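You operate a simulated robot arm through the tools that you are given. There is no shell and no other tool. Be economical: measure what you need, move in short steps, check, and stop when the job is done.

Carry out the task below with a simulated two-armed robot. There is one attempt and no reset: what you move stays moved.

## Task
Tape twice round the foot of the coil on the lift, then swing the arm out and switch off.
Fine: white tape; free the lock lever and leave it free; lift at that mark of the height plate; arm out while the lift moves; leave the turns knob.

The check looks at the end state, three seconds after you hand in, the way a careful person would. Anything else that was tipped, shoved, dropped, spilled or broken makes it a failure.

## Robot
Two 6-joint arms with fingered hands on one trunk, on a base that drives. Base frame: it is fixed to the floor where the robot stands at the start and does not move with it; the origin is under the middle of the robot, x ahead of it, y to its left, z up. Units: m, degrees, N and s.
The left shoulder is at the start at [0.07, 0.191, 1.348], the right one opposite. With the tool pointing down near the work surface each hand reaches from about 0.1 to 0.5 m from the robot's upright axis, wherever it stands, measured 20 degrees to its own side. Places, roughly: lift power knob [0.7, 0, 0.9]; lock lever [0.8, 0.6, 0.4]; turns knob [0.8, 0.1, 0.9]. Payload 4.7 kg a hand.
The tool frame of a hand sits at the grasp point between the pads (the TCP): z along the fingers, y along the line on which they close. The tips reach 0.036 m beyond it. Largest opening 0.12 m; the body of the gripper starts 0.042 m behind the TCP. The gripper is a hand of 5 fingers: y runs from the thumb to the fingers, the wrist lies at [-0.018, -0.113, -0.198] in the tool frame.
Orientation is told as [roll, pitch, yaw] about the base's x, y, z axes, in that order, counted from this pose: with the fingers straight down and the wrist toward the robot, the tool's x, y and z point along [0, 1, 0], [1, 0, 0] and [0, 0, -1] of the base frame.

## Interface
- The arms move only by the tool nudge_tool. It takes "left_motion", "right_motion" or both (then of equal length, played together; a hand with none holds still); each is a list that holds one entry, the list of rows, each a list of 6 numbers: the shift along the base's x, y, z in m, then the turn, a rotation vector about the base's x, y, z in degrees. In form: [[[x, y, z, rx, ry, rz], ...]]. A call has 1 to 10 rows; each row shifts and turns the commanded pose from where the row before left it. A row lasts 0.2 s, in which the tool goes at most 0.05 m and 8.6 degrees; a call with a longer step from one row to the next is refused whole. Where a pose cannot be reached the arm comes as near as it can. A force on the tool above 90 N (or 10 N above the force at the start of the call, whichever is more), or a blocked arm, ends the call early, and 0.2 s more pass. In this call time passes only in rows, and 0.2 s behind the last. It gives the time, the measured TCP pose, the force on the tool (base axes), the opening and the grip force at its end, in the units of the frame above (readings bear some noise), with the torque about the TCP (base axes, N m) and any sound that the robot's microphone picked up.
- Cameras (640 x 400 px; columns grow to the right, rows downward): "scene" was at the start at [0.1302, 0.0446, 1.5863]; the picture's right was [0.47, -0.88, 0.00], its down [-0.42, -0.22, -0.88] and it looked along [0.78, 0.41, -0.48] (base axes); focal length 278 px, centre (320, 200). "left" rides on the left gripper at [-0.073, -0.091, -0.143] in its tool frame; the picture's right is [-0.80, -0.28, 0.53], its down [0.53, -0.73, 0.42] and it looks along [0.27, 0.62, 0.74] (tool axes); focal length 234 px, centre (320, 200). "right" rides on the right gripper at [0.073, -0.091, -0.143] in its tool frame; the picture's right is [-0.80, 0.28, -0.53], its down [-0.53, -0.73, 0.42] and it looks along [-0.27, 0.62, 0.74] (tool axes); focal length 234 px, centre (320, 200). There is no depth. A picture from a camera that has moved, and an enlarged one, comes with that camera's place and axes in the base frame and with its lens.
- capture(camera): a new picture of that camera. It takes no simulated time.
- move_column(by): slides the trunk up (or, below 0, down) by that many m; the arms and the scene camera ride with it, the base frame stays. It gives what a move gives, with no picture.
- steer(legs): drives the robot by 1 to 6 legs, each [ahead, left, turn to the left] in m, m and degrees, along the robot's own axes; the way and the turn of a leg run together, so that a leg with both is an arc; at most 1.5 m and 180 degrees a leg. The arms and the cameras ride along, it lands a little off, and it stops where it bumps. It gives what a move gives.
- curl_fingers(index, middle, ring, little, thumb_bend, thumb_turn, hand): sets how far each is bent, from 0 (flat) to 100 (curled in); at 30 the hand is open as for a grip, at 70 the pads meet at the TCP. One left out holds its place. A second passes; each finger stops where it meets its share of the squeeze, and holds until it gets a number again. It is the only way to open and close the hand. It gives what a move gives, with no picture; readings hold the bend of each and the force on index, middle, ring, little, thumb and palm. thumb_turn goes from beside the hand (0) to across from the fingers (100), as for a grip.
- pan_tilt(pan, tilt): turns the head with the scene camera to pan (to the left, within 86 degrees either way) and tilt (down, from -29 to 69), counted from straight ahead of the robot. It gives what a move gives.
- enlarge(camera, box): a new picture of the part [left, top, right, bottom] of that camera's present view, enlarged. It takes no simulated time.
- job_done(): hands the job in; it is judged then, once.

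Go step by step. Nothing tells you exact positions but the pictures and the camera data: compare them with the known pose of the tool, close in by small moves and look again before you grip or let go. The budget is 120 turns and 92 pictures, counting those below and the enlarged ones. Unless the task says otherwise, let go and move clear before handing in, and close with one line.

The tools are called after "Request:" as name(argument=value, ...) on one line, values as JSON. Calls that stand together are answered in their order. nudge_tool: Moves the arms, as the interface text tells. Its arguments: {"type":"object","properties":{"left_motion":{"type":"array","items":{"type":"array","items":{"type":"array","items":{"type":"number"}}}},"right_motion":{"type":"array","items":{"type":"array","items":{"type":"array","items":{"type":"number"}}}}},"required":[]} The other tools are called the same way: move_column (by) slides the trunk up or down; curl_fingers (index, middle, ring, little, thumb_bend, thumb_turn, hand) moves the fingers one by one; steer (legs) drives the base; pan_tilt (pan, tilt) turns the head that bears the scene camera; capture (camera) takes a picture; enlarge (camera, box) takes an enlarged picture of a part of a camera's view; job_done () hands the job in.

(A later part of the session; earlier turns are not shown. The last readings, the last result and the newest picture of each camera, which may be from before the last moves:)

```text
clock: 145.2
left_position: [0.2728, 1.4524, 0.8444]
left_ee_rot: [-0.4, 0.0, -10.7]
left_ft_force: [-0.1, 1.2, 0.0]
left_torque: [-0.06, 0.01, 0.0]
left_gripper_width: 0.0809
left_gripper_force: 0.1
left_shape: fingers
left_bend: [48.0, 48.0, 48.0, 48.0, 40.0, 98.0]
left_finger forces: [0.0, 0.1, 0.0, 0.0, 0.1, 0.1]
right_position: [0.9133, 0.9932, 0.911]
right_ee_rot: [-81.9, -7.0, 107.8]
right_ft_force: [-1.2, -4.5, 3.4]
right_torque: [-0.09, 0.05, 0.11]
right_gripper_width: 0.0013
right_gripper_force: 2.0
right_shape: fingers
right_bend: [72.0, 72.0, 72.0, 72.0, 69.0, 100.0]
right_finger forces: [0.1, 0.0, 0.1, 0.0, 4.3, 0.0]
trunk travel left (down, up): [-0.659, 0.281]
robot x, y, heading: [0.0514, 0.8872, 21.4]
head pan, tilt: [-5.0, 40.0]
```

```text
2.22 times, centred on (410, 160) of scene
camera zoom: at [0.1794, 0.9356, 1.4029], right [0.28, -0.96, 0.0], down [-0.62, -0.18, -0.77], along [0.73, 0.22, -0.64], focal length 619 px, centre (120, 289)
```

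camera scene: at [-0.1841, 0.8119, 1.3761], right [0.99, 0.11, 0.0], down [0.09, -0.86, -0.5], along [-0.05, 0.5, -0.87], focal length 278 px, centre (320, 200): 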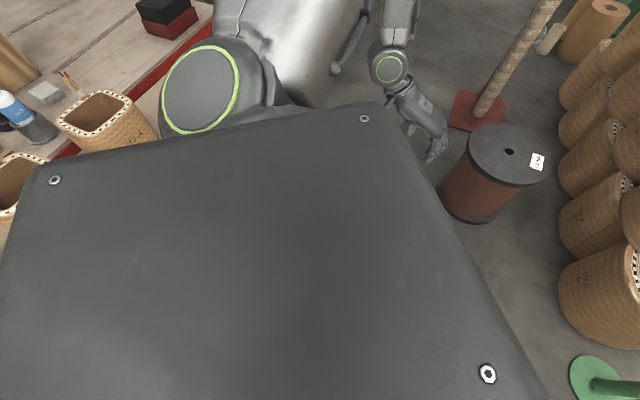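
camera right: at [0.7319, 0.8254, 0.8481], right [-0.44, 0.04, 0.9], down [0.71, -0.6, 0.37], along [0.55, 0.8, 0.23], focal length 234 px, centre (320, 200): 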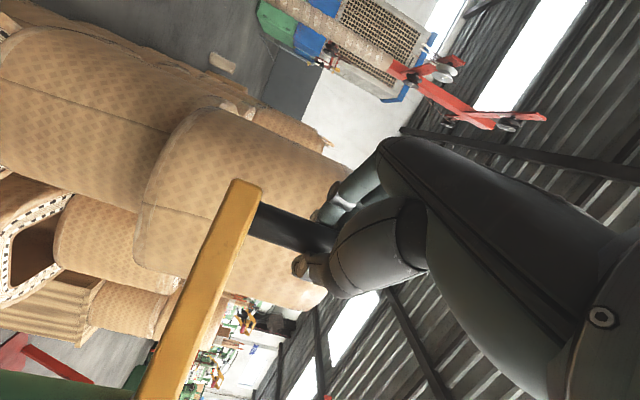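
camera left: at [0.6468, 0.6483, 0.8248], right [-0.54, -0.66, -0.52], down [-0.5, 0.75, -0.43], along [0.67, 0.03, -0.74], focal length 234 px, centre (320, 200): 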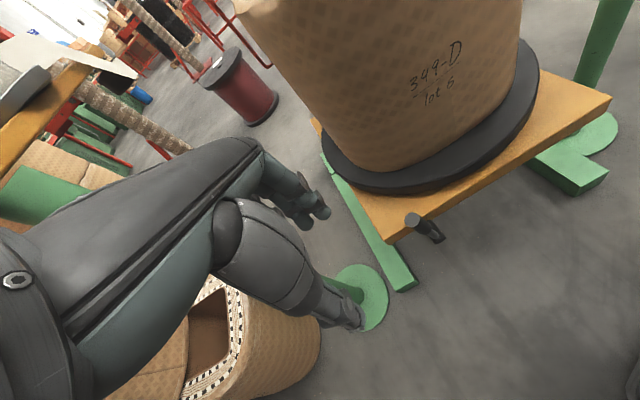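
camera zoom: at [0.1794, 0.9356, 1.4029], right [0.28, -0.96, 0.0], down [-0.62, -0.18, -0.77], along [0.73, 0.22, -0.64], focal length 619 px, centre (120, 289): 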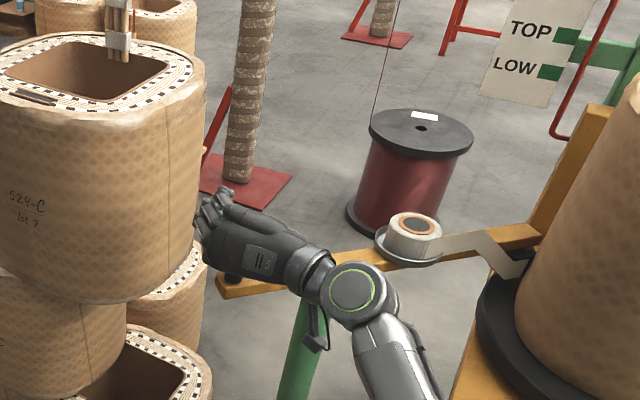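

The tape end is now close to or touching the coil's foot. I'll nudge a little further to feel for contact, and look closer.

Request:
steer(legs=[[0.02, -0.002, 0]])

Request:
enlarge(camera="scene", box=[360, 110, 500, 230])

```text
clock: 145.9
left_position: [0.2934, 1.4548, 0.8466]
left_ee_rot: [-0.2, 0.1, -10.7]
left_ft_force: [0.4, -0.2, 0.2]
left_torque: [0.03, 0.03, 0.0]
left_gripper_width: 0.0813
left_gripper_force: 0.0
left_shape: fingers
left_bend: [48.0, 48.0, 48.0, 48.0, 40.0, 98.0]
left_finger forces: [0.0, 0.0, 0.0, 0.0, 0.0, 0.1]
right_position: [0.9356, 0.9949, 0.9089]
right_ee_rot: [-81.9, -7.0, 107.8]
right_ft_force: [1.8, -15.6, 2.3]
right_torque: [-0.17, 0.09, 0.9]
right_gripper_width: 0.0025
right_gripper_force: 8.0
right_shape: fingers
right_bend: [72.0, 72.0, 72.0, 72.0, 69.0, 100.0]
right_finger forces: [0.0, 0.0, 0.0, 0.0, 15.9, 0.1]
trunk travel left (down, up): [-0.659, 0.281]
robot x, y, heading: [0.0732, 0.8961, 21.6]
head pan, tilt: [-5.0, 40.0]
```

```text
3.33 times, centred on (430, 170) of scene
camera zoom: at [0.2005, 0.9384, 1.4027], right [0.28, -0.96, 0.0], down [-0.62, -0.18, -0.77], along [0.73, 0.22, -0.64], focal length 928 px, centre (-47, 300)
```

zoom: 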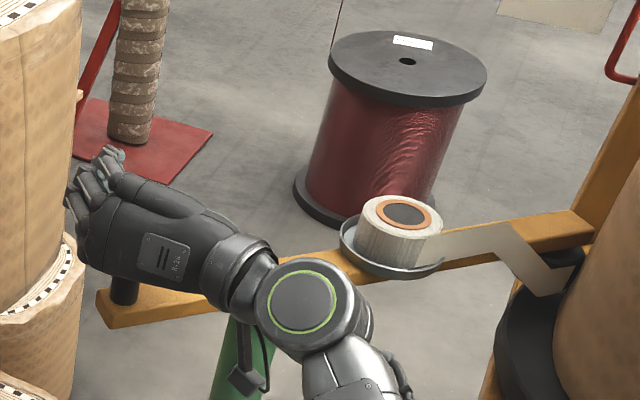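

The arm is at about -61°; the roller still has roughly 7 cm to the coil, and the handle is now against my palm and thumb. I'll push on along the arc.

Request:
steer(legs=[[0.035, -0.006, 0]])

Request:
enlarge(camera="scene", box=[360, 110, 500, 230])

```text
clock: 146.8
left_position: [0.3083, 1.4585, 0.8471]
left_ee_rot: [-0.1, -0.3, -10.9]
left_ft_force: [0.5, 0.2, -0.4]
left_torque: [0.0, -0.01, 0.01]
left_gripper_width: 0.0811
left_gripper_force: 0.1
left_shape: fingers
left_bend: [48.0, 48.0, 48.0, 48.0, 40.0, 98.0]
left_finger forces: [0.0, 0.0, 0.0, 0.1, 0.1, 0.1]
right_position: [0.94, 0.9963, 0.9128]
right_ee_rot: [-81.7, -7.2, 108.4]
right_ft_force: [-32.6, -10.3, 12.2]
right_torque: [-0.62, -0.04, -0.25]
right_gripper_width: 0.0019
right_gripper_force: 24.3
right_shape: fingers
right_bend: [72.0, 72.0, 72.0, 72.0, 69.0, 100.0]
right_finger forces: [0.1, 0.1, 0.0, 0.0, 15.9, 32.8]
trunk travel left (down, up): [-0.659, 0.281]
robot x, y, heading: [0.0862, 0.9018, 21.2]
head pan, tilt: [-5.0, 40.0]
stopped in leg 1: the force on the tool passed its limit at 127 N (the readings are from after the stop); the commanded pose is now the measured one
```

```text
3.33 times, centred on (430, 170) of scene
camera zoom: at [0.21, 0.9412, 1.4036], right [0.28, -0.96, 0.0], down [-0.61, -0.18, -0.77], along [0.74, 0.21, -0.64], focal length 928 px, centre (-47, 300)
```

zoom: 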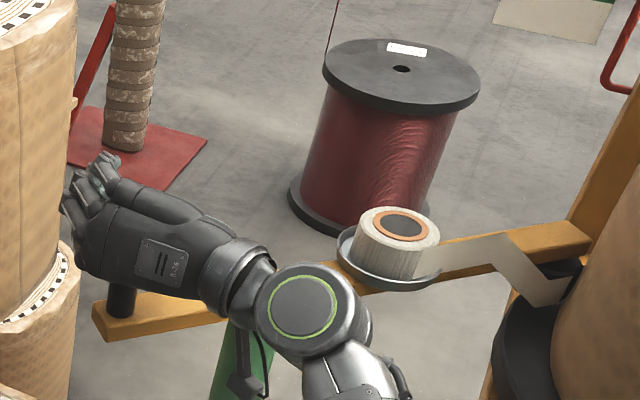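

A 127 N push no longer moves the arm, so it is at its inner stop with the roller at the coil's foot. I'll open the hand and back straight out.

Request:
curl_fingers(hand="right", index=36, middle=36, ring=36, little=36, thumb_bend=36)

Request:
steer(legs=[[-0.12, 0.005, 0]])

```text
clock: 147.8
left_position: [0.3076, 1.4579, 0.8464]
left_ee_rot: [-0.2, -0.2, -11.0]
left_ft_force: [1.1, 0.3, 0.3]
left_torque: [-0.01, 0.02, 0.01]
left_gripper_width: 0.0811
left_gripper_force: 0.1
left_shape: fingers
left_bend: [48.0, 48.0, 48.0, 48.0, 40.0, 98.0]
left_finger forces: [0.0, 0.0, 0.0, 0.1, 0.0, 0.0]
right_position: [0.9421, 0.9977, 0.9114]
right_ee_rot: [-81.8, -7.1, 108.3]
right_ft_force: [-40.2, -9.4, 12.0]
right_torque: [-0.03, -0.2, -0.28]
right_gripper_width: 0.1048
right_gripper_force: 19.4
right_shape: fingers
right_bend: [36.0, 36.0, 36.0, 36.0, 36.0, 96.0]
right_finger forces: [0.0, 0.0, 0.1, 0.0, 0.0, 38.3]
trunk travel left (down, up): [-0.659, 0.281]
robot x, y, heading: [0.0896, 0.9018, 21.0]
head pan, tilt: [-5.0, 40.0]
```

```text
clock: 149.1
left_position: [0.1956, 1.4209, 0.8445]
left_ee_rot: [-0.3, 0.0, -10.8]
left_ft_force: [0.3, 0.1, 0.3]
left_torque: [0.02, 0.0, 0.0]
left_gripper_width: 0.0811
left_gripper_force: 0.1
left_shape: fingers
left_bend: [48.0, 48.0, 48.0, 48.0, 40.0, 98.0]
left_finger forces: [0.0, 0.1, 0.0, 0.1, 0.2, 0.0]
right_position: [0.8308, 0.9607, 0.9059]
right_ee_rot: [-81.3, -7.0, 108.3]
right_ft_force: [0.2, -0.1, 0.9]
right_torque: [-0.03, 0.02, 0.04]
right_gripper_width: 0.1048
right_gripper_force: 0.1
right_shape: fingers
right_bend: [36.0, 36.0, 36.0, 36.0, 36.0, 96.0]
right_finger forces: [0.0, 0.1, 0.1, 0.1, 0.0, 0.1]
trunk travel left (down, up): [-0.659, 0.281]
robot x, y, heading: [-0.0242, 0.8645, 21.2]
head pan, tilt: [-5.0, 40.0]
```

Free of the handle. I'll back off further, turn to the panel, raise the trunk, and restore the pointing hand.

Request:
steer(legs=[[-0.14, -0.02, 0], [0, 0, -41.5]])

Request:
move_column(by=0.28)

Request:
curl_fingers(hand="right", index=45, middle=95, ring=95, little=95, thumb_bend=85, thumb_turn=100)

Request:
nudge_tool(right_motion=[[[0, 0, 0, 7.5, -2.8, 0], [0, 0, 0, 7.5, -2.8, 0], [0, 0, 0, 7.5, -2.8, 0], [0, 0, 0, 7.5, -2.8, 0], [0, 0, 0, 7.5, -2.8, 0], [0, 0, 0, 7.5, -2.8, 0], [0, 0, 0, 7.5, -2.8, 0], [0, 0, 0, 7.5, -2.8, 0]]])

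```text
clock: 152.4
left_position: [0.3875, 1.0678, 0.845]
left_ee_rot: [-0.3, -0.1, -52.0]
left_ft_force: [0.2, -0.7, 0.4]
left_torque: [0.0, 0.0, -0.01]
left_gripper_width: 0.081
left_gripper_force: 0.1
left_shape: fingers
left_bend: [48.0, 48.0, 48.0, 48.0, 40.0, 98.0]
left_finger forces: [0.0, 0.0, 0.0, 0.1, 0.1, 0.1]
right_position: [0.5655, 0.3036, 0.9066]
right_ee_rot: [-81.3, -7.1, 67.3]
right_ft_force: [-0.5, 0.8, 0.6]
right_torque: [-0.01, 0.01, -0.01]
right_gripper_width: 0.1046
right_gripper_force: 0.1
right_shape: fingers
right_bend: [36.0, 36.0, 36.0, 36.0, 36.0, 96.0]
right_finger forces: [0.0, 0.1, 0.1, 0.0, 0.1, 0.0]
trunk travel left (down, up): [-0.659, 0.281]
robot x, y, heading: [-0.1461, 0.792, -19.9]
head pan, tilt: [-5.0, 40.0]
```

```text
clock: 155.2
left_position: [0.3875, 1.0688, 1.1242]
left_ee_rot: [-0.2, 0.1, -51.9]
left_ft_force: [-0.8, 0.5, 0.4]
left_torque: [-0.02, 0.03, 0.01]
left_gripper_width: 0.0812
left_gripper_force: 0.0
left_shape: fingers
left_bend: [48.0, 48.0, 48.0, 48.0, 40.0, 98.0]
left_finger forces: [0.0, 0.0, 0.0, 0.1, 0.1, 0.1]
right_position: [0.565, 0.3044, 1.1871]
right_ee_rot: [-81.2, -7.1, 67.4]
right_ft_force: [0.3, -0.1, 0.0]
right_torque: [0.02, 0.01, -0.02]
right_gripper_width: 0.1047
right_gripper_force: 0.0
right_shape: fingers
right_bend: [36.0, 36.0, 36.0, 36.0, 36.0, 96.0]
right_finger forces: [0.1, 0.0, 0.1, 0.1, 0.0, 0.1]
trunk travel left (down, up): [-0.939, 0.001]
robot x, y, heading: [-0.148, 0.7906, -19.8]
head pan, tilt: [-5.0, 40.0]
```

```text
clock: 156.2
left_position: [0.388, 1.0678, 1.1247]
left_ee_rot: [-0.3, 0.1, -51.8]
left_ft_force: [0.3, -0.5, 0.8]
left_torque: [0.0, 0.0, -0.01]
left_gripper_width: 0.0811
left_gripper_force: 0.0
left_shape: fingers
left_bend: [48.0, 48.0, 48.0, 48.0, 40.0, 98.0]
left_finger forces: [0.0, 0.0, 0.0, 0.0, 0.0, 0.0]
right_position: [0.5642, 0.3036, 1.1874]
right_ee_rot: [-81.3, -7.1, 67.3]
right_ft_force: [0.2, 0.3, 0.2]
right_torque: [0.01, 0.01, -0.03]
right_gripper_width: 0.0169
right_gripper_force: 0.1
right_shape: fingers
right_bend: [45.0, 94.0, 95.0, 95.0, 85.0, 100.0]
right_finger forces: [0.0, 0.0, 0.1, 0.0, 0.0, 0.0]
trunk travel left (down, up): [-0.939, 0.001]
robot x, y, heading: [-0.1466, 0.7894, -19.6]
head pan, tilt: [-5.0, 40.0]
```

```text
clock: 158.0
left_position: [0.3886, 1.067, 1.125]
left_ee_rot: [-0.3, -0.1, -51.9]
left_ft_force: [0.4, -0.4, 0.5]
left_torque: [0.01, 0.05, -0.03]
left_gripper_width: 0.0813
left_gripper_force: 0.1
left_shape: fingers
left_bend: [48.0, 48.0, 48.0, 48.0, 40.0, 98.0]
left_finger forces: [0.1, 0.0, 0.0, 0.0, 0.0, 0.0]
right_position: [0.5653, 0.3047, 1.1864]
right_ee_rot: [-75.0, -71.1, 62.7]
right_ft_force: [-0.2, 0.8, 0.4]
right_torque: [-0.01, 0.02, 0.0]
right_gripper_width: 0.0172
right_gripper_force: 0.0
right_shape: fingers
right_bend: [45.0, 94.0, 95.0, 95.0, 85.0, 100.0]
right_finger forces: [0.0, 0.0, 0.0, 0.1, 0.0, 0.0]
trunk travel left (down, up): [-0.939, 0.001]
robot x, y, heading: [-0.1494, 0.7922, -19.9]
head pan, tilt: [-5.0, 40.0]
```

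Now strafe right and forward to put the index tip in front of START.

Request:
steer(legs=[[0, -0.255, 0], [0.17, 0, 0]])

Request:
enlarge(camera="scene", box=[320, 80, 480, 250])

```text
clock: 160.9
left_position: [0.4599, 0.769, 1.1264]
left_ee_rot: [-0.2, -0.1, -52.3]
left_ft_force: [-1.1, -1.1, 0.4]
left_torque: [-0.03, -0.05, 0.0]
left_gripper_width: 0.0812
left_gripper_force: 0.1
left_shape: fingers
left_bend: [48.0, 48.0, 48.0, 48.0, 40.0, 98.0]
left_finger forces: [0.0, 0.0, 0.0, 0.0, 0.0, 0.0]
right_position: [0.6314, 0.004, 1.1886]
right_ee_rot: [-75.6, -71.0, 62.7]
right_ft_force: [0.1, 0.7, 0.1]
right_torque: [-0.04, -0.02, -0.02]
right_gripper_width: 0.0171
right_gripper_force: 0.0
right_shape: fingers
right_bend: [45.0, 94.0, 95.0, 95.0, 85.0, 100.0]
right_finger forces: [0.1, 0.0, 0.0, 0.0, 0.0, 0.0]
trunk travel left (down, up): [-0.939, 0.001]
robot x, y, heading: [-0.0748, 0.4939, -20.5]
head pan, tilt: [-5.0, 40.0]
```

```text
2.35 times, centred on (400, 165) of scene
camera zoom: at [0.0447, 0.445, 1.6833], right [-0.43, -0.9, 0.0], down [-0.58, 0.27, -0.77], along [0.69, -0.33, -0.64], focal length 655 px, centre (132, 282)
```

zoom: 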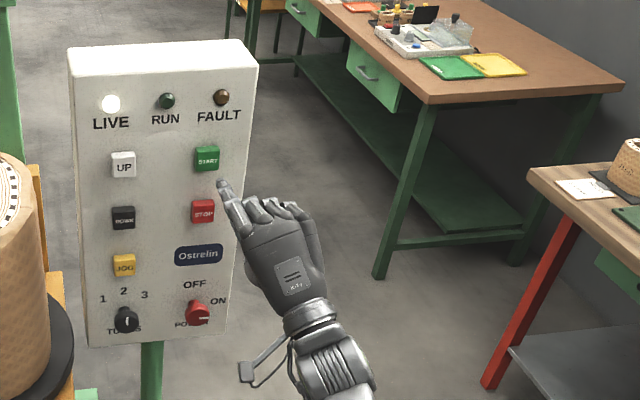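

The fingertip lines up with START; contact should be about 7 cm ahead. I'll drive in to press it.

Request:
steer(legs=[[0.074, 0.002, 0]])

```text
clock: 162.1
left_position: [0.535, 0.743, 1.1243]
left_ee_rot: [-0.2, 0.1, -52.4]
left_ft_force: [0.1, -0.3, 0.2]
left_torque: [0.03, 0.05, 0.0]
left_gripper_width: 0.0809
left_gripper_force: 0.0
left_shape: fingers
left_bend: [48.0, 48.0, 48.0, 48.0, 40.0, 98.0]
left_finger forces: [0.1, 0.1, 0.0, 0.0, 0.0, 0.1]
right_position: [0.7003, -0.0221, 1.1824]
right_ee_rot: [-75.9, -71.2, 63.0]
right_ft_force: [-2.2, 0.9, 0.4]
right_torque: [-0.02, -0.19, 0.06]
right_gripper_width: 0.0183
right_gripper_force: 1.7
right_shape: fingers
right_bend: [44.0, 94.0, 95.0, 95.0, 85.0, 100.0]
right_finger forces: [2.6, 0.1, 0.1, 0.0, 0.0, 0.1]
trunk travel left (down, up): [-0.939, 0.001]
robot x, y, heading: [-0.0062, 0.4719, -20.3]
head pan, tilt: [-5.0, 40.0]
heard: click, click
stopped in leg 1: the force on the tool passed its limit at 157 N (the readings are from after the stop); the commanded pose is now the measured one
```

Two clicks were heard. I'll withdraw slightly and check the RUN lamp and the coil.

Request:
steer(legs=[[-0.06, 0, 0]])

Request:
enlarge(camera="scene", box=[120, 60, 460, 290])

```text
clock: 163.0
left_position: [0.4851, 0.7589, 1.1216]
left_ee_rot: [-0.5, 0.3, -52.7]
left_ft_force: [0.9, -0.8, 0.1]
left_torque: [0.03, 0.06, -0.02]
left_gripper_width: 0.0812
left_gripper_force: 0.0
left_shape: fingers
left_bend: [48.0, 48.0, 48.0, 48.0, 40.0, 98.0]
left_finger forces: [0.0, 0.1, 0.1, 0.1, 0.0, 0.0]
right_position: [0.6481, -0.0042, 1.1792]
right_ee_rot: [-74.8, -71.1, 62.0]
right_ft_force: [0.1, -0.1, -0.4]
right_torque: [0.03, -0.03, 0.01]
right_gripper_width: 0.0166
right_gripper_force: 0.1
right_shape: fingers
right_bend: [45.0, 94.0, 95.0, 95.0, 85.0, 100.0]
right_finger forces: [0.1, 0.0, 0.0, 0.0, 0.0, 0.0]
trunk travel left (down, up): [-0.939, 0.001]
robot x, y, heading: [-0.061, 0.4922, -20.5]
head pan, tilt: [-5.0, 40.0]
```

```text
1.74 times, centred on (290, 175) of scene
camera zoom: at [0.0723, 0.4362, 1.6817], right [-0.43, -0.9, 0.0], down [-0.59, 0.28, -0.76], along [0.69, -0.33, -0.65], focal length 484 px, centre (372, 244)
```

zoom: 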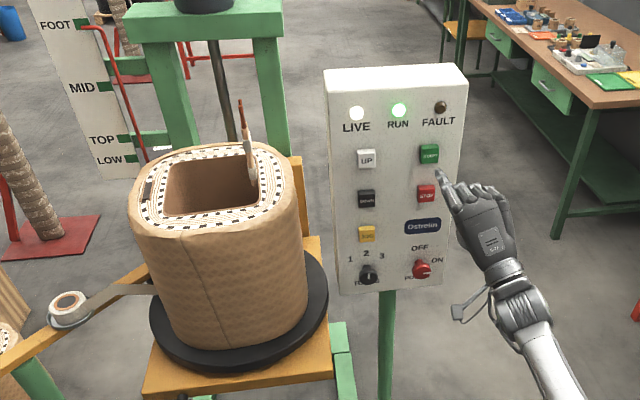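

RUN is lit, the coil is turning and tape is being laid, with no fault. While it does its two turns I'll retrace my way back and ready the hand for the handle.

Request:
steer(legs=[[-0.186, 0, 0], [0, 0.249, 0]])

Request:
move_column(by=-0.28)

Request:
nudge_tool(right_motion=[[[0, 0, 0, -7.5, 2.8, 0], [0, 0, 0, -7.5, 2.8, 0], [0, 0, 0, -7.5, 2.8, 0], [0, 0, 0, -7.5, 2.8, 0], [0, 0, 0, -7.5, 2.8, 0], [0, 0, 0, -7.5, 2.8, 0], [0, 0, 0, -7.5, 2.8, 0], [0, 0, 0, -7.5, 2.8, 0]]])

Request:
curl_fingers(hand="right", index=36, middle=36, ring=36, little=36, thumb_bend=36, thumb_turn=98)

```text
clock: 166.0
left_position: [0.3937, 1.0552, 1.1272]
left_ee_rot: [-0.1, 0.0, -52.8]
left_ft_force: [0.0, -0.1, 0.4]
left_torque: [0.02, -0.03, -0.01]
left_gripper_width: 0.0814
left_gripper_force: 0.0
left_shape: fingers
left_bend: [48.0, 48.0, 48.0, 48.0, 40.0, 98.0]
left_finger forces: [0.1, 0.0, 0.1, 0.0, 0.0, 0.1]
right_position: [0.5545, 0.2908, 1.184]
right_ee_rot: [-75.9, -71.2, 62.9]
right_ft_force: [-1.2, 0.4, 0.3]
right_torque: [0.03, -0.04, 0.04]
right_gripper_width: 0.0171
right_gripper_force: 0.0
right_shape: fingers
right_bend: [45.0, 94.0, 95.0, 95.0, 85.0, 100.0]
right_finger forces: [0.1, 0.0, 0.0, 0.0, 0.0, 0.0]
trunk travel left (down, up): [-0.939, 0.001]
robot x, y, heading: [-0.1476, 0.7912, -20.3]
head pan, tilt: [-5.0, 40.0]
```

```text
clock: 168.8
left_position: [0.3933, 1.0573, 0.8447]
left_ee_rot: [-0.2, 0.0, -52.7]
left_ft_force: [0.2, -0.6, -0.2]
left_torque: [-0.02, 0.01, 0.01]
left_gripper_width: 0.0813
left_gripper_force: 0.0
left_shape: fingers
left_bend: [48.0, 48.0, 48.0, 48.0, 40.0, 98.0]
left_finger forces: [0.1, 0.0, 0.0, 0.0, 0.0, 0.1]
right_position: [0.555, 0.2933, 0.9036]
right_ee_rot: [-75.9, -71.1, 62.9]
right_ft_force: [-0.1, -0.3, 0.2]
right_torque: [-0.01, 0.01, -0.03]
right_gripper_width: 0.0171
right_gripper_force: 0.1
right_shape: fingers
right_bend: [45.0, 94.0, 95.0, 95.0, 85.0, 100.0]
right_finger forces: [0.1, 0.0, 0.1, 0.0, 0.1, 0.1]
trunk travel left (down, up): [-0.659, 0.281]
robot x, y, heading: [-0.1467, 0.7873, -20.9]
head pan, tilt: [-5.0, 40.0]
```

```text
clock: 170.6
left_position: [0.395, 1.0583, 0.8452]
left_ee_rot: [-0.2, 0.0, -52.7]
left_ft_force: [-0.2, 0.6, -0.2]
left_torque: [-0.04, 0.0, -0.01]
left_gripper_width: 0.0813
left_gripper_force: 0.0
left_shape: fingers
left_bend: [48.0, 48.0, 48.0, 48.0, 40.0, 98.0]
left_finger forces: [0.0, 0.0, 0.1, 0.0, 0.0, 0.0]
right_position: [0.5556, 0.2927, 0.9029]
right_ee_rot: [-81.9, -7.0, 67.4]
right_ft_force: [0.1, 0.3, 0.3]
right_torque: [0.02, 0.03, -0.01]
right_gripper_width: 0.0171
right_gripper_force: 0.0
right_shape: fingers
right_bend: [45.0, 94.0, 95.0, 95.0, 85.0, 100.0]
right_finger forces: [0.0, 0.0, 0.1, 0.1, 0.0, 0.0]
trunk travel left (down, up): [-0.659, 0.281]
robot x, y, heading: [-0.1466, 0.7891, -20.9]
head pan, tilt: [-5.0, 40.0]
```

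```text
clock: 171.6
left_position: [0.3951, 1.0583, 0.8444]
left_ee_rot: [-0.3, 0.0, -52.7]
left_ft_force: [-0.6, -0.1, 0.9]
left_torque: [0.0, 0.04, -0.01]
left_gripper_width: 0.0812
left_gripper_force: 0.0
left_shape: fingers
left_bend: [48.0, 48.0, 48.0, 48.0, 40.0, 98.0]
left_finger forces: [0.1, 0.0, 0.1, 0.0, 0.0, 0.1]
right_position: [0.5556, 0.2935, 0.9035]
right_ee_rot: [-82.0, -7.2, 67.3]
right_ft_force: [-0.9, -1.4, -0.6]
right_torque: [0.0, -0.01, 0.04]
right_gripper_width: 0.1045
right_gripper_force: 0.0
right_shape: fingers
right_bend: [36.0, 36.0, 36.0, 36.0, 36.0, 96.0]
right_finger forces: [0.1, 0.0, 0.1, 0.1, 0.0, 0.0]
trunk travel left (down, up): [-0.659, 0.281]
robot x, y, heading: [-0.146, 0.7882, -20.5]
head pan, tilt: [-5.0, 40.0]
```

Raise slightly and turn back toward the handle; then check the RUN lamp and the handle in one view.

Request:
move_column(by=0.008)

Request:
steer(legs=[[0, 0, 41.7]])

Request:
pan_tilt(pan=-30, tilt=30)

Request:
capture(camera="scene")

```text
clock: 172.2
left_position: [0.3938, 1.058, 0.853]
left_ee_rot: [-0.2, 0.0, -52.7]
left_ft_force: [-1.4, -1.0, -0.1]
left_torque: [-0.01, 0.0, 0.04]
left_gripper_width: 0.0813
left_gripper_force: 0.0
left_shape: fingers
left_bend: [48.0, 48.0, 48.0, 48.0, 40.0, 98.0]
left_finger forces: [0.0, 0.0, 0.1, 0.0, 0.1, 0.1]
right_position: [0.5553, 0.2915, 0.9119]
right_ee_rot: [-81.9, -7.2, 67.4]
right_ft_force: [0.2, 0.1, -0.4]
right_torque: [0.02, -0.03, 0.03]
right_gripper_width: 0.1047
right_gripper_force: 0.1
right_shape: fingers
right_bend: [36.0, 36.0, 36.0, 36.0, 36.0, 96.0]
right_finger forces: [0.0, 0.0, 0.0, 0.0, 0.0, 0.1]
trunk travel left (down, up): [-0.667, 0.273]
robot x, y, heading: [-0.1443, 0.7889, -20.6]
head pan, tilt: [-5.0, 40.0]
```

```text
clock: 174.6
left_position: [0.0802, 1.35, 0.8524]
left_ee_rot: [-0.2, 0.0, -11.1]
left_ft_force: [-1.0, 0.2, -0.8]
left_torque: [-0.02, -0.02, -0.03]
left_gripper_width: 0.0813
left_gripper_force: 0.1
left_shape: fingers
left_bend: [48.0, 48.0, 48.0, 48.0, 40.0, 98.0]
left_finger forces: [0.1, 0.0, 0.0, 0.0, 0.0, 0.0]
right_position: [0.7074, 0.8855, 0.9112]
right_ee_rot: [-81.9, -7.2, 108.9]
right_ft_force: [0.0, -0.2, 0.3]
right_torque: [-0.01, 0.01, 0.04]
right_gripper_width: 0.1047
right_gripper_force: 0.0
right_shape: fingers
right_bend: [36.0, 36.0, 36.0, 36.0, 36.0, 96.0]
right_finger forces: [0.0, 0.0, 0.0, 0.0, 0.0, 0.1]
trunk travel left (down, up): [-0.667, 0.273]
robot x, y, heading: [-0.1468, 0.7948, 21.1]
head pan, tilt: [-5.0, 40.0]
```

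```text
clock: 175.5
left_position: [0.0798, 1.3478, 0.8537]
left_ee_rot: [-0.2, -0.1, -11.2]
left_ft_force: [0.2, -0.3, -0.7]
left_torque: [-0.02, -0.03, 0.02]
left_gripper_width: 0.0812
left_gripper_force: 0.0
left_shape: fingers
left_bend: [48.0, 48.0, 48.0, 48.0, 40.0, 98.0]
left_finger forces: [0.1, 0.0, 0.1, 0.0, 0.0, 0.0]
right_position: [0.7086, 0.883, 0.9113]
right_ee_rot: [-81.9, -7.2, 109.0]
right_ft_force: [0.7, 0.4, 0.1]
right_torque: [-0.03, -0.01, 0.0]
right_gripper_width: 0.1046
right_gripper_force: 0.0
right_shape: fingers
right_bend: [36.0, 36.0, 36.0, 36.0, 36.0, 96.0]
right_finger forces: [0.1, 0.0, 0.0, 0.0, 0.0, 0.1]
trunk travel left (down, up): [-0.667, 0.273]
robot x, y, heading: [-0.1491, 0.7854, 20.8]
head pan, tilt: [-30.0, 30.0]
```

```text
3 pictures are left
camera scene: at [-0.0105, 0.7952, 1.4261], right [-0.16, -0.99, 0.0], down [-0.49, 0.08, -0.87], along [0.86, -0.14, -0.5], focal length 278 px, centre (320, 200)
```

scene: 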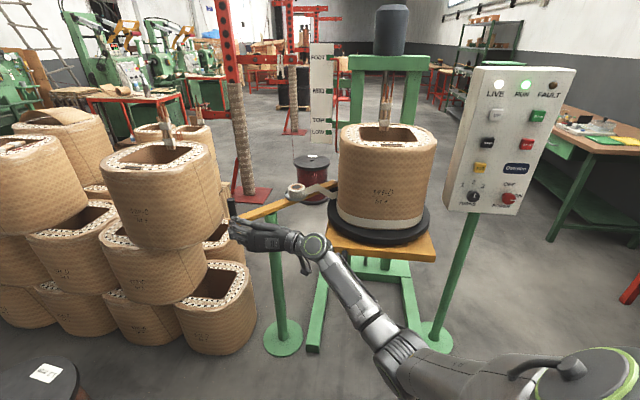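

RUN is still lit, with a white tape band forming at the coil's foot. I'll wait about 15 s for the second turn, listening.

Request:
nudge_tool(right_motion=[[[0, 0, 0, 0, 0, 0], [0, 0, 0, 0, 0, 0], [0, 0, 0, 0, 0, 0], [0, 0, 0, 0, 0, 0], [0, 0, 0, 0, 0, 0], [0, 0, 0, 0, 0, 0], [0, 0, 0, 0, 0, 0], [0, 0, 0, 0, 0, 0], [0, 0, 0, 0, 0, 0], [0, 0, 0, 0, 0, 0]]])

Request:
nudge_tool(right_motion=[[[0, 0, 0, 0, 0, 0], [0, 0, 0, 0, 0, 0], [0, 0, 0, 0, 0, 0], [0, 0, 0, 0, 0, 0], [0, 0, 0, 0, 0, 0], [0, 0, 0, 0, 0, 0], [0, 0, 0, 0, 0, 0], [0, 0, 0, 0, 0, 0], [0, 0, 0, 0, 0, 0], [0, 0, 0, 0, 0, 0]]])

Request:
nudge_tool(right_motion=[[[0, 0, 0, 0, 0, 0], [0, 0, 0, 0, 0, 0], [0, 0, 0, 0, 0, 0], [0, 0, 0, 0, 0, 0], [0, 0, 0, 0, 0, 0], [0, 0, 0, 0, 0, 0], [0, 0, 0, 0, 0, 0], [0, 0, 0, 0, 0, 0], [0, 0, 0, 0, 0, 0], [0, 0, 0, 0, 0, 0]]])

Request:
nudge_tool(right_motion=[[[0, 0, 0, 0, 0, 0], [0, 0, 0, 0, 0, 0], [0, 0, 0, 0, 0, 0], [0, 0, 0, 0, 0, 0], [0, 0, 0, 0, 0, 0], [0, 0, 0, 0, 0, 0], [0, 0, 0, 0, 0, 0], [0, 0, 0, 0, 0, 0], [0, 0, 0, 0, 0, 0], [0, 0, 0, 0, 0, 0]]])

Request:
nudge_tool(right_motion=[[[0, 0, 0, 0, 0, 0], [0, 0, 0, 0, 0, 0], [0, 0, 0, 0, 0, 0], [0, 0, 0, 0, 0, 0], [0, 0, 0, 0, 0, 0], [0, 0, 0, 0, 0, 0], [0, 0, 0, 0, 0, 0], [0, 0, 0, 0, 0, 0], [0, 0, 0, 0, 0, 0], [0, 0, 0, 0, 0, 0]]])

Request:
nudge_tool(right_motion=[[[0, 0, 0, 0, 0, 0], [0, 0, 0, 0, 0, 0], [0, 0, 0, 0, 0, 0], [0, 0, 0, 0, 0, 0], [0, 0, 0, 0, 0, 0], [0, 0, 0, 0, 0, 0], [0, 0, 0, 0, 0, 0], [0, 0, 0, 0, 0, 0], [0, 0, 0, 0, 0, 0], [0, 0, 0, 0, 0, 0]]])

Request:
nudge_tool(right_motion=[[[0, 0, 0, 0, 0, 0], [0, 0, 0, 0, 0, 0], [0, 0, 0, 0, 0, 0], [0, 0, 0, 0, 0, 0], [0, 0, 0, 0, 0, 0], [0, 0, 0, 0, 0, 0], [0, 0, 0, 0, 0, 0], [0, 0, 0, 0, 0, 0], [0, 0, 0, 0, 0, 0], [0, 0, 0, 0, 0, 0]]])

```text
clock: 177.7
left_position: [0.0793, 1.3491, 0.8531]
left_ee_rot: [-0.3, 0.0, -11.1]
left_ft_force: [0.4, 0.4, 0.5]
left_torque: [0.0, 0.03, 0.0]
left_gripper_width: 0.0812
left_gripper_force: 0.2
left_shape: fingers
left_bend: [48.0, 48.0, 48.0, 48.0, 40.0, 98.0]
left_finger forces: [0.0, 0.0, 0.1, 0.1, 0.0, 0.1]
right_position: [0.7074, 0.8838, 0.9129]
right_ee_rot: [-81.8, -7.2, 109.0]
right_ft_force: [0.0, 0.4, -0.6]
right_torque: [0.02, 0.02, 0.05]
right_gripper_width: 0.1049
right_gripper_force: 0.0
right_shape: fingers
right_bend: [36.0, 36.0, 36.0, 36.0, 36.0, 96.0]
right_finger forces: [0.1, 0.0, 0.1, 0.0, 0.0, 0.0]
trunk travel left (down, up): [-0.667, 0.273]
robot x, y, heading: [-0.1469, 0.7883, 20.8]
head pan, tilt: [-30.0, 30.0]
```

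```text
clock: 179.9
left_position: [0.0794, 1.3479, 0.8534]
left_ee_rot: [-0.2, 0.0, -11.1]
left_ft_force: [0.1, -0.4, -1.3]
left_torque: [0.02, -0.01, 0.03]
left_gripper_width: 0.0811
left_gripper_force: 0.0
left_shape: fingers
left_bend: [48.0, 48.0, 48.0, 48.0, 40.0, 98.0]
left_finger forces: [0.0, 0.0, 0.0, 0.1, 0.1, 0.0]
right_position: [0.7092, 0.8845, 0.9118]
right_ee_rot: [-81.9, -7.2, 109.0]
right_ft_force: [-0.7, 1.0, 0.2]
right_torque: [-0.01, 0.04, 0.0]
right_gripper_width: 0.1045
right_gripper_force: 0.1
right_shape: fingers
right_bend: [36.0, 36.0, 36.0, 36.0, 36.0, 96.0]
right_finger forces: [0.0, 0.0, 0.1, 0.0, 0.1, 0.0]
trunk travel left (down, up): [-0.667, 0.273]
robot x, y, heading: [-0.1452, 0.7899, 20.8]
head pan, tilt: [-30.0, 30.0]
```

```text
clock: 182.1
left_position: [0.0794, 1.3483, 0.8549]
left_ee_rot: [-0.2, 0.0, -11.1]
left_ft_force: [0.9, 0.1, -0.1]
left_torque: [0.03, 0.0, -0.01]
left_gripper_width: 0.0813
left_gripper_force: 0.1
left_shape: fingers
left_bend: [48.0, 48.0, 48.0, 48.0, 40.0, 98.0]
left_finger forces: [0.1, 0.0, 0.0, 0.0, 0.1, 0.0]
right_position: [0.708, 0.8846, 0.9119]
right_ee_rot: [-81.8, -7.2, 109.0]
right_ft_force: [-0.9, -0.6, 0.7]
right_torque: [-0.02, 0.03, 0.05]
right_gripper_width: 0.1046
right_gripper_force: 0.0
right_shape: fingers
right_bend: [36.0, 36.0, 36.0, 36.0, 36.0, 96.0]
right_finger forces: [0.1, 0.1, 0.1, 0.1, 0.1, 0.0]
trunk travel left (down, up): [-0.667, 0.273]
robot x, y, heading: [-0.1431, 0.7896, 21.0]
head pan, tilt: [-30.0, 30.0]
```

```text
clock: 184.3
left_position: [0.0788, 1.3484, 0.8529]
left_ee_rot: [-0.2, 0.0, -11.1]
left_ft_force: [-0.9, 0.5, 0.3]
left_torque: [0.03, -0.01, -0.02]
left_gripper_width: 0.0812
left_gripper_force: 0.0
left_shape: fingers
left_bend: [48.0, 48.0, 48.0, 48.0, 40.0, 98.0]
left_finger forces: [0.1, 0.1, 0.0, 0.0, 0.0, 0.0]
right_position: [0.7085, 0.8839, 0.9119]
right_ee_rot: [-81.8, -7.2, 109.0]
right_ft_force: [0.2, -0.4, -0.5]
right_torque: [0.0, 0.03, -0.03]
right_gripper_width: 0.1047
right_gripper_force: 0.0
right_shape: fingers
right_bend: [36.0, 36.0, 36.0, 36.0, 36.0, 96.0]
right_finger forces: [0.1, 0.1, 0.1, 0.0, 0.0, 0.0]
trunk travel left (down, up): [-0.667, 0.273]
robot x, y, heading: [-0.1424, 0.7916, 21.1]
head pan, tilt: [-30.0, 30.0]
```

```text
clock: 186.5
left_position: [0.0789, 1.3483, 0.8531]
left_ee_rot: [-0.3, 0.0, -11.1]
left_ft_force: [-0.1, 0.5, 0.0]
left_torque: [0.03, -0.02, 0.01]
left_gripper_width: 0.0813
left_gripper_force: 0.0
left_shape: fingers
left_bend: [48.0, 48.0, 48.0, 48.0, 40.0, 98.0]
left_finger forces: [0.1, 0.0, 0.0, 0.0, 0.1, 0.0]
right_position: [0.7083, 0.8843, 0.912]
right_ee_rot: [-81.9, -7.1, 109.0]
right_ft_force: [-0.7, -0.6, 0.2]
right_torque: [-0.02, -0.03, -0.01]
right_gripper_width: 0.1047
right_gripper_force: 0.1
right_shape: fingers
right_bend: [36.0, 36.0, 36.0, 36.0, 36.0, 96.0]
right_finger forces: [0.1, 0.1, 0.1, 0.1, 0.1, 0.0]
trunk travel left (down, up): [-0.667, 0.273]
robot x, y, heading: [-0.149, 0.7879, 21.0]
head pan, tilt: [-30.0, 30.0]
```

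```text
clock: 188.7
left_position: [0.0788, 1.3484, 0.8531]
left_ee_rot: [-0.2, 0.0, -11.1]
left_ft_force: [-1.3, 0.3, 0.7]
left_torque: [-0.01, 0.0, -0.02]
left_gripper_width: 0.0811
left_gripper_force: 0.0
left_shape: fingers
left_bend: [48.0, 48.0, 48.0, 48.0, 40.0, 98.0]
left_finger forces: [0.1, 0.0, 0.0, 0.0, 0.1, 0.0]
right_position: [0.7076, 0.8839, 0.9117]
right_ee_rot: [-81.9, -7.1, 108.9]
right_ft_force: [-0.3, -0.3, 0.8]
right_torque: [0.01, 0.02, 0.01]
right_gripper_width: 0.1047
right_gripper_force: 0.1
right_shape: fingers
right_bend: [36.0, 36.0, 36.0, 36.0, 36.0, 96.0]
right_finger forces: [0.1, 0.0, 0.0, 0.0, 0.1, 0.0]
trunk travel left (down, up): [-0.667, 0.273]
robot x, y, heading: [-0.1466, 0.7919, 21.0]
head pan, tilt: [-30.0, 30.0]
```

```text
clock: 190.9
left_position: [0.0804, 1.3485, 0.8537]
left_ee_rot: [-0.1, -0.1, -11.0]
left_ft_force: [0.5, -0.5, 0.7]
left_torque: [0.04, 0.01, 0.01]
left_gripper_width: 0.0813
left_gripper_force: 0.1
left_shape: fingers
left_bend: [48.0, 48.0, 48.0, 48.0, 40.0, 98.0]
left_finger forces: [0.0, 0.0, 0.1, 0.1, 0.0, 0.0]
right_position: [0.709, 0.8851, 0.9116]
right_ee_rot: [-81.9, -7.3, 109.0]
right_ft_force: [0.0, 0.5, -0.6]
right_torque: [-0.01, 0.02, -0.01]
right_gripper_width: 0.1045
right_gripper_force: 0.1
right_shape: fingers
right_bend: [36.0, 36.0, 36.0, 36.0, 36.0, 96.0]
right_finger forces: [0.0, 0.0, 0.0, 0.0, 0.1, 0.0]
trunk travel left (down, up): [-0.667, 0.273]
robot x, y, heading: [-0.1421, 0.791, 21.1]
head pan, tilt: [-30.0, 30.0]
```

By timing the two turns should be finished. I'll drive in along my exit line so the handle is again between thumb and fingers, then look once before closing.

Request:
steer(legs=[[0.142, 0.0275, 0], [0.1, -0.004, 0]])

Request:
capture(camera="scene")

```text
clock: 193.0
left_position: [0.2973, 1.4568, 0.8533]
left_ee_rot: [-0.3, 0.0, -11.1]
left_ft_force: [0.3, -0.8, -0.8]
left_torque: [-0.03, 0.02, 0.01]
left_gripper_width: 0.0815
left_gripper_force: 0.1
left_shape: fingers
left_bend: [48.0, 48.0, 48.0, 48.0, 40.0, 98.0]
left_finger forces: [0.0, 0.0, 0.0, 0.1, 0.0, 0.1]
right_position: [0.9268, 0.9924, 0.9118]
right_ee_rot: [-81.9, -7.3, 108.9]
right_ft_force: [0.5, 0.2, -0.3]
right_torque: [0.01, -0.03, 0.02]
right_gripper_width: 0.1046
right_gripper_force: 0.0
right_shape: fingers
right_bend: [36.0, 36.0, 36.0, 36.0, 36.0, 96.0]
right_finger forces: [0.0, 0.1, 0.1, 0.1, 0.0, 0.0]
trunk travel left (down, up): [-0.667, 0.273]
robot x, y, heading: [0.0681, 0.9003, 20.7]
head pan, tilt: [-30.0, 30.0]
```

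```text
2 pictures are left
camera scene: at [0.2082, 0.904, 1.4261], right [-0.16, -0.99, 0.0], down [-0.49, 0.08, -0.87], along [0.85, -0.14, -0.5], focal length 278 px, centre (320, 200)
```

scene: 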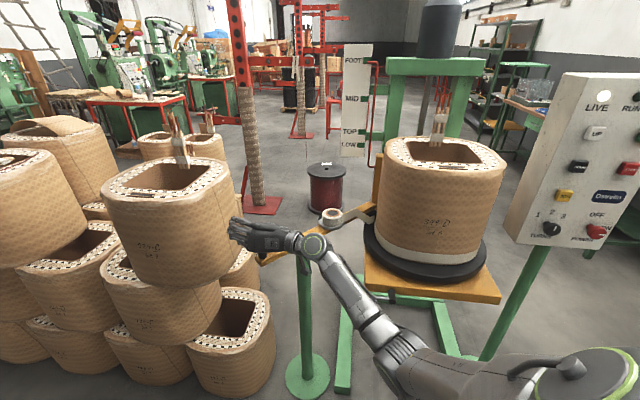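

RUN is off and the coil stopped with its label facing front, a white band at its foot. I'll close on the handle and swing the arm back out along the reverse arc.

Request:
curl_fingers(hand="right", index=72, middle=72, ring=72, little=72, thumb_bend=70)

Request:
steer(legs=[[-0.0355, 0, 0], [-0.0317, -0.0105, 0]])

Request:
steer(legs=[[-0.0326, -0.0213, 0], [-0.028, -0.0285, 0]])

```text
clock: 194.0
left_position: [0.2973, 1.4584, 0.8525]
left_ee_rot: [-0.1, 0.0, -11.1]
left_ft_force: [0.8, -0.6, -0.1]
left_torque: [0.0, 0.0, 0.04]
left_gripper_width: 0.0815
left_gripper_force: 0.0
left_shape: fingers
left_bend: [48.0, 48.0, 48.0, 48.0, 40.0, 98.0]
left_finger forces: [0.0, 0.1, 0.1, 0.0, 0.0, 0.0]
right_position: [0.927, 0.9933, 0.9118]
right_ee_rot: [-81.9, -7.2, 109.0]
right_ft_force: [-0.6, -0.9, 0.6]
right_torque: [0.0, 0.01, 0.0]
right_gripper_width: 0.0008
right_gripper_force: 0.0
right_shape: fingers
right_bend: [72.0, 72.0, 72.0, 72.0, 69.0, 100.0]
right_finger forces: [0.0, 0.0, 0.1, 0.0, 0.0, 0.0]
trunk travel left (down, up): [-0.667, 0.273]
robot x, y, heading: [0.0691, 0.9001, 21.0]
head pan, tilt: [-30.0, 30.0]
```

```text
clock: 195.3
left_position: [0.2406, 1.4269, 0.852]
left_ee_rot: [-0.3, 0.0, -11.1]
left_ft_force: [0.7, 0.4, 0.3]
left_torque: [-0.03, -0.03, 0.05]
left_gripper_width: 0.0811
left_gripper_force: 0.0
left_shape: fingers
left_bend: [48.0, 48.0, 48.0, 48.0, 40.0, 98.0]
left_finger forces: [0.0, 0.1, 0.1, 0.1, 0.0, 0.0]
right_position: [0.8699, 0.9618, 0.9135]
right_ee_rot: [-82.1, -7.2, 109.0]
right_ft_force: [5.0, 6.0, 7.1]
right_torque: [0.1, 0.0, -0.04]
right_gripper_width: 0.0061
right_gripper_force: 5.6
right_shape: fingers
right_bend: [72.0, 72.0, 72.0, 72.0, 69.0, 100.0]
right_finger forces: [6.8, 0.6, 1.8, 0.0, 1.2, 0.0]
trunk travel left (down, up): [-0.667, 0.273]
robot x, y, heading: [0.0156, 0.8672, 21.2]
head pan, tilt: [-30.0, 30.0]
```

```text
clock: 196.7
left_position: [0.2009, 1.3586, 0.8527]
left_ee_rot: [-0.2, 0.0, -11.1]
left_ft_force: [0.2, -0.4, -0.5]
left_torque: [0.06, 0.01, 0.04]
left_gripper_width: 0.0809
left_gripper_force: 0.1
left_shape: fingers
left_bend: [48.0, 48.0, 48.0, 48.0, 40.0, 98.0]
left_finger forces: [0.1, 0.0, 0.1, 0.0, 0.1, 0.0]
right_position: [0.8313, 0.8939, 0.9135]
right_ee_rot: [-82.2, -7.2, 109.0]
right_ft_force: [0.2, 0.0, 0.8]
right_torque: [-0.01, -0.02, -0.01]
right_gripper_width: 0.0009
right_gripper_force: 0.0
right_shape: fingers
right_bend: [72.0, 72.0, 72.0, 72.0, 69.0, 100.0]
right_finger forces: [0.0, 0.0, 0.0, 0.1, 0.0, 0.0]
trunk travel left (down, up): [-0.667, 0.273]
robot x, y, heading: [-0.0209, 0.7989, 21.1]
head pan, tilt: [-30.0, 30.0]
```

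No force now; I need to know whether the handle followed. One zoomed look at the arm.

Request:
enlarge(camera="scene", box=[200, 130, 440, 290])

```text
2.50 times, centred on (320, 210) of scene
camera zoom: at [0.1119, 0.8039, 1.426], right [-0.16, -0.99, 0.0], down [-0.49, 0.08, -0.87], along [0.86, -0.14, -0.5], focal length 696 px, centre (320, 175)
```

zoom: 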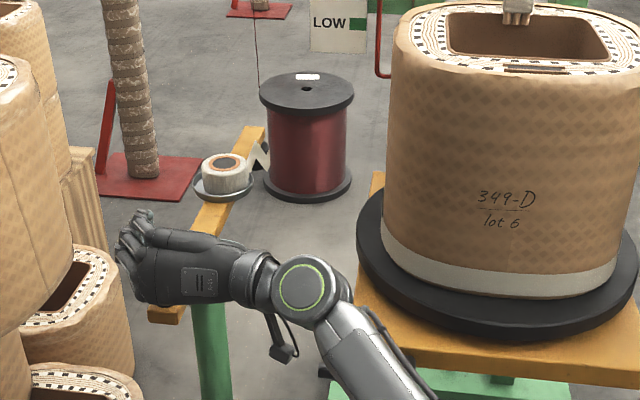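

The arm is back out at its original angle and the foot of the coil bears a clean white band. I'll let go, back out, and turn to the panel to switch off.

Request:
curl_fingers(hand="right", index=36, middle=36, ring=36, little=36, thumb_bend=36)

Request:
steer(legs=[[-0.155, 0, 0]])

Request:
steer(legs=[[0, 0, -41.5]])

Request:
nudge_tool(right_motion=[[[0, 0, 0.005, 7.5, -2.8, 0], [0, 0, 0.005, 7.5, -2.8, 0], [0, 0, 0.005, 7.5, -2.8, 0], [0, 0, 0.005, 7.5, -2.8, 0], [0, 0, 0.005, 7.5, -2.8, 0], [0, 0, 0.005, 7.5, -2.8, 0], [0, 0, 0.005, 7.5, -2.8, 0], [0, 0, 0.003, 7.5, -2.8, 0]]])

```text
clock: 197.7
left_position: [0.2006, 1.3571, 0.8527]
left_ee_rot: [-0.2, 0.0, -11.1]
left_ft_force: [0.2, 0.2, -0.5]
left_torque: [-0.02, -0.03, -0.01]
left_gripper_width: 0.0813
left_gripper_force: 0.1
left_shape: fingers
left_bend: [48.0, 48.0, 48.0, 48.0, 40.0, 98.0]
left_finger forces: [0.1, 0.0, 0.1, 0.0, 0.0, 0.0]
right_position: [0.8306, 0.8936, 0.9148]
right_ee_rot: [-82.3, -7.2, 109.1]
right_ft_force: [-0.5, -0.1, 0.2]
right_torque: [0.02, 0.0, 0.0]
right_gripper_width: 0.1044
right_gripper_force: 0.1
right_shape: fingers
right_bend: [36.0, 36.0, 36.0, 36.0, 36.0, 96.0]
right_finger forces: [0.0, 0.0, 0.0, 0.0, 0.0, 0.0]
trunk travel left (down, up): [-0.667, 0.273]
robot x, y, heading: [-0.0328, 0.796, 21.1]
head pan, tilt: [-30.0, 30.0]
```

```text
clock: 199.1
left_position: [0.0555, 1.3004, 0.8534]
left_ee_rot: [-0.2, 0.0, -11.2]
left_ft_force: [0.3, 0.1, 0.4]
left_torque: [0.02, 0.0, 0.0]
left_gripper_width: 0.0812
left_gripper_force: 0.0
left_shape: fingers
left_bend: [48.0, 48.0, 48.0, 48.0, 40.0, 98.0]
left_finger forces: [0.1, 0.1, 0.1, 0.0, 0.0, 0.0]
right_position: [0.6853, 0.8357, 0.9132]
right_ee_rot: [-82.1, -7.3, 109.0]
right_ft_force: [0.4, 0.0, 1.1]
right_torque: [-0.01, 0.05, 0.02]
right_gripper_width: 0.1045
right_gripper_force: 0.1
right_shape: fingers
right_bend: [36.0, 36.0, 36.0, 36.0, 36.0, 96.0]
right_finger forces: [0.0, 0.0, 0.0, 0.0, 0.0, 0.1]
trunk travel left (down, up): [-0.667, 0.273]
robot x, y, heading: [-0.1731, 0.7409, 21.0]
head pan, tilt: [-30.0, 30.0]
```

```text
clock: 201.4
left_position: [0.3633, 1.0207, 0.8531]
left_ee_rot: [-0.2, -0.1, -51.4]
left_ft_force: [0.1, 0.1, 0.7]
left_torque: [-0.03, 0.04, 0.02]
left_gripper_width: 0.081
left_gripper_force: 0.0
left_shape: fingers
left_bend: [48.0, 48.0, 48.0, 48.0, 40.0, 98.0]
left_finger forces: [0.0, 0.1, 0.0, 0.0, 0.0, 0.0]
right_position: [0.5429, 0.2602, 0.9151]
right_ee_rot: [-82.2, -7.3, 68.7]
right_ft_force: [-0.1, 0.3, 0.8]
right_torque: [0.0, -0.03, -0.04]
right_gripper_width: 0.1048
right_gripper_force: 0.2
right_shape: fingers
right_bend: [36.0, 36.0, 36.0, 36.0, 36.0, 96.0]
right_finger forces: [0.0, 0.0, 0.0, 0.1, 0.1, 0.0]
trunk travel left (down, up): [-0.667, 0.273]
robot x, y, heading: [-0.1712, 0.7388, -19.4]
head pan, tilt: [-30.0, 30.0]
```

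```text
clock: 203.2
left_position: [0.3638, 1.0218, 0.8512]
left_ee_rot: [-0.3, 0.0, -51.4]
left_ft_force: [-0.9, 0.5, 1.2]
left_torque: [0.03, 0.0, -0.02]
left_gripper_width: 0.0813
left_gripper_force: 0.1
left_shape: fingers
left_bend: [48.0, 48.0, 48.0, 48.0, 40.0, 98.0]
left_finger forces: [0.1, 0.0, 0.0, 0.0, 0.1, 0.0]
right_position: [0.5427, 0.2615, 0.9527]
right_ee_rot: [-79.7, -71.4, 66.9]
right_ft_force: [1.0, 0.4, -0.6]
right_torque: [-0.01, -0.01, -0.03]
right_gripper_width: 0.1047
right_gripper_force: 0.1
right_shape: fingers
right_bend: [36.0, 36.0, 36.0, 36.0, 36.0, 96.0]
right_finger forces: [0.1, 0.1, 0.0, 0.0, 0.0, 0.0]
trunk travel left (down, up): [-0.667, 0.273]
robot x, y, heading: [-0.1717, 0.7394, -19.4]
head pan, tilt: [-30.0, 30.0]
```

Hand is back in the palm-down pose. I'll strafe to the front of the power knob, matching the earlier release position.

Request:
move_column(by=-0.009)

Request:
steer(legs=[[0, -0.193, 0], [0.143, 0, 0]])

```text
clock: 203.8
left_position: [0.3626, 1.0206, 0.8425]
left_ee_rot: [-0.2, 0.0, -51.4]
left_ft_force: [-0.2, 0.4, -0.4]
left_torque: [0.01, 0.03, 0.02]
left_gripper_width: 0.081
left_gripper_force: 0.0
left_shape: fingers
left_bend: [48.0, 48.0, 48.0, 48.0, 40.0, 98.0]
left_finger forces: [0.0, 0.0, 0.1, 0.1, 0.0, 0.1]
right_position: [0.5426, 0.2607, 0.9428]
right_ee_rot: [-79.8, -71.3, 67.0]
right_ft_force: [-0.5, -1.2, 0.5]
right_torque: [0.03, 0.04, 0.02]
right_gripper_width: 0.1048
right_gripper_force: 0.0
right_shape: fingers
right_bend: [36.0, 36.0, 36.0, 36.0, 36.0, 96.0]
right_finger forces: [0.0, 0.0, 0.0, 0.1, 0.0, 0.1]
trunk travel left (down, up): [-0.658, 0.282]
robot x, y, heading: [-0.1722, 0.7405, -19.2]
head pan, tilt: [-30.0, 30.0]
```

```text
clock: 206.3
left_position: [0.4335, 0.7926, 0.8435]
left_ee_rot: [-0.2, 0.1, -51.3]
left_ft_force: [0.7, -1.2, 0.3]
left_torque: [-0.01, 0.04, 0.01]
left_gripper_width: 0.0811
left_gripper_force: 0.0
left_shape: fingers
left_bend: [48.0, 48.0, 48.0, 48.0, 40.0, 98.0]
left_finger forces: [0.1, 0.1, 0.0, 0.1, 0.0, 0.1]
right_position: [0.6144, 0.0332, 0.9428]
right_ee_rot: [-80.0, -71.3, 67.3]
right_ft_force: [0.1, 0.5, 0.2]
right_torque: [0.02, 0.01, -0.01]
right_gripper_width: 0.1047
right_gripper_force: 0.0
right_shape: fingers
right_bend: [36.0, 36.0, 36.0, 36.0, 36.0, 96.0]
right_finger forces: [0.0, 0.0, 0.0, 0.0, 0.0, 0.0]
trunk travel left (down, up): [-0.658, 0.282]
robot x, y, heading: [-0.1025, 0.5108, -19.2]
head pan, tilt: [-30.0, 30.0]
```

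Aligned. Drive forward 10 cm onto the knob and close.

Request:
steer(legs=[[0.1, -0.002, 0]])

Request:
curl_fingers(hand="right", index=70, middle=72, ring=70, little=60, thumb_bend=72)

```text
clock: 207.4
left_position: [0.526, 0.7583, 0.8433]
left_ee_rot: [-0.2, 0.1, -51.2]
left_ft_force: [0.3, 0.8, -0.4]
left_torque: [-0.01, -0.01, 0.02]
left_gripper_width: 0.0813
left_gripper_force: 0.1
left_shape: fingers
left_bend: [48.0, 48.0, 48.0, 48.0, 40.0, 98.0]
left_finger forces: [0.0, 0.1, 0.0, 0.1, 0.0, 0.0]
right_position: [0.7068, -0.0034, 0.943]
right_ee_rot: [-79.7, -71.3, 66.9]
right_ft_force: [-0.1, 0.1, -0.3]
right_torque: [0.03, -0.02, 0.03]
right_gripper_width: 0.1048
right_gripper_force: 0.1
right_shape: fingers
right_bend: [36.0, 36.0, 36.0, 36.0, 36.0, 96.0]
right_finger forces: [0.0, 0.0, 0.0, 0.1, 0.0, 0.0]
trunk travel left (down, up): [-0.658, 0.282]
robot x, y, heading: [-0.0077, 0.4766, -19.3]
head pan, tilt: [-30.0, 30.0]
```

```text
clock: 208.4
left_position: [0.5267, 0.7583, 0.8438]
left_ee_rot: [-0.3, 0.0, -51.4]
left_ft_force: [0.8, -0.5, -0.4]
left_torque: [0.01, -0.01, 0.03]
left_gripper_width: 0.081
left_gripper_force: 0.2
left_shape: fingers
left_bend: [48.0, 48.0, 48.0, 48.0, 40.0, 98.0]
left_finger forces: [0.0, 0.0, 0.1, 0.0, 0.0, 0.0]
right_position: [0.7062, -0.002, 0.9432]
right_ee_rot: [-79.9, -71.3, 67.1]
right_ft_force: [4.5, -3.8, 1.7]
right_torque: [0.03, 0.01, -0.09]
right_gripper_width: 0.0383
right_gripper_force: 14.0
right_shape: fingers
right_bend: [61.0, 66.0, 70.0, 60.0, 59.0, 99.0]
right_finger forces: [8.8, 6.7, 0.0, 0.1, 12.7, 0.1]
trunk travel left (down, up): [-0.658, 0.282]
robot x, y, heading: [-0.0096, 0.4769, -19.3]
head pan, tilt: [-30.0, 30.0]
```

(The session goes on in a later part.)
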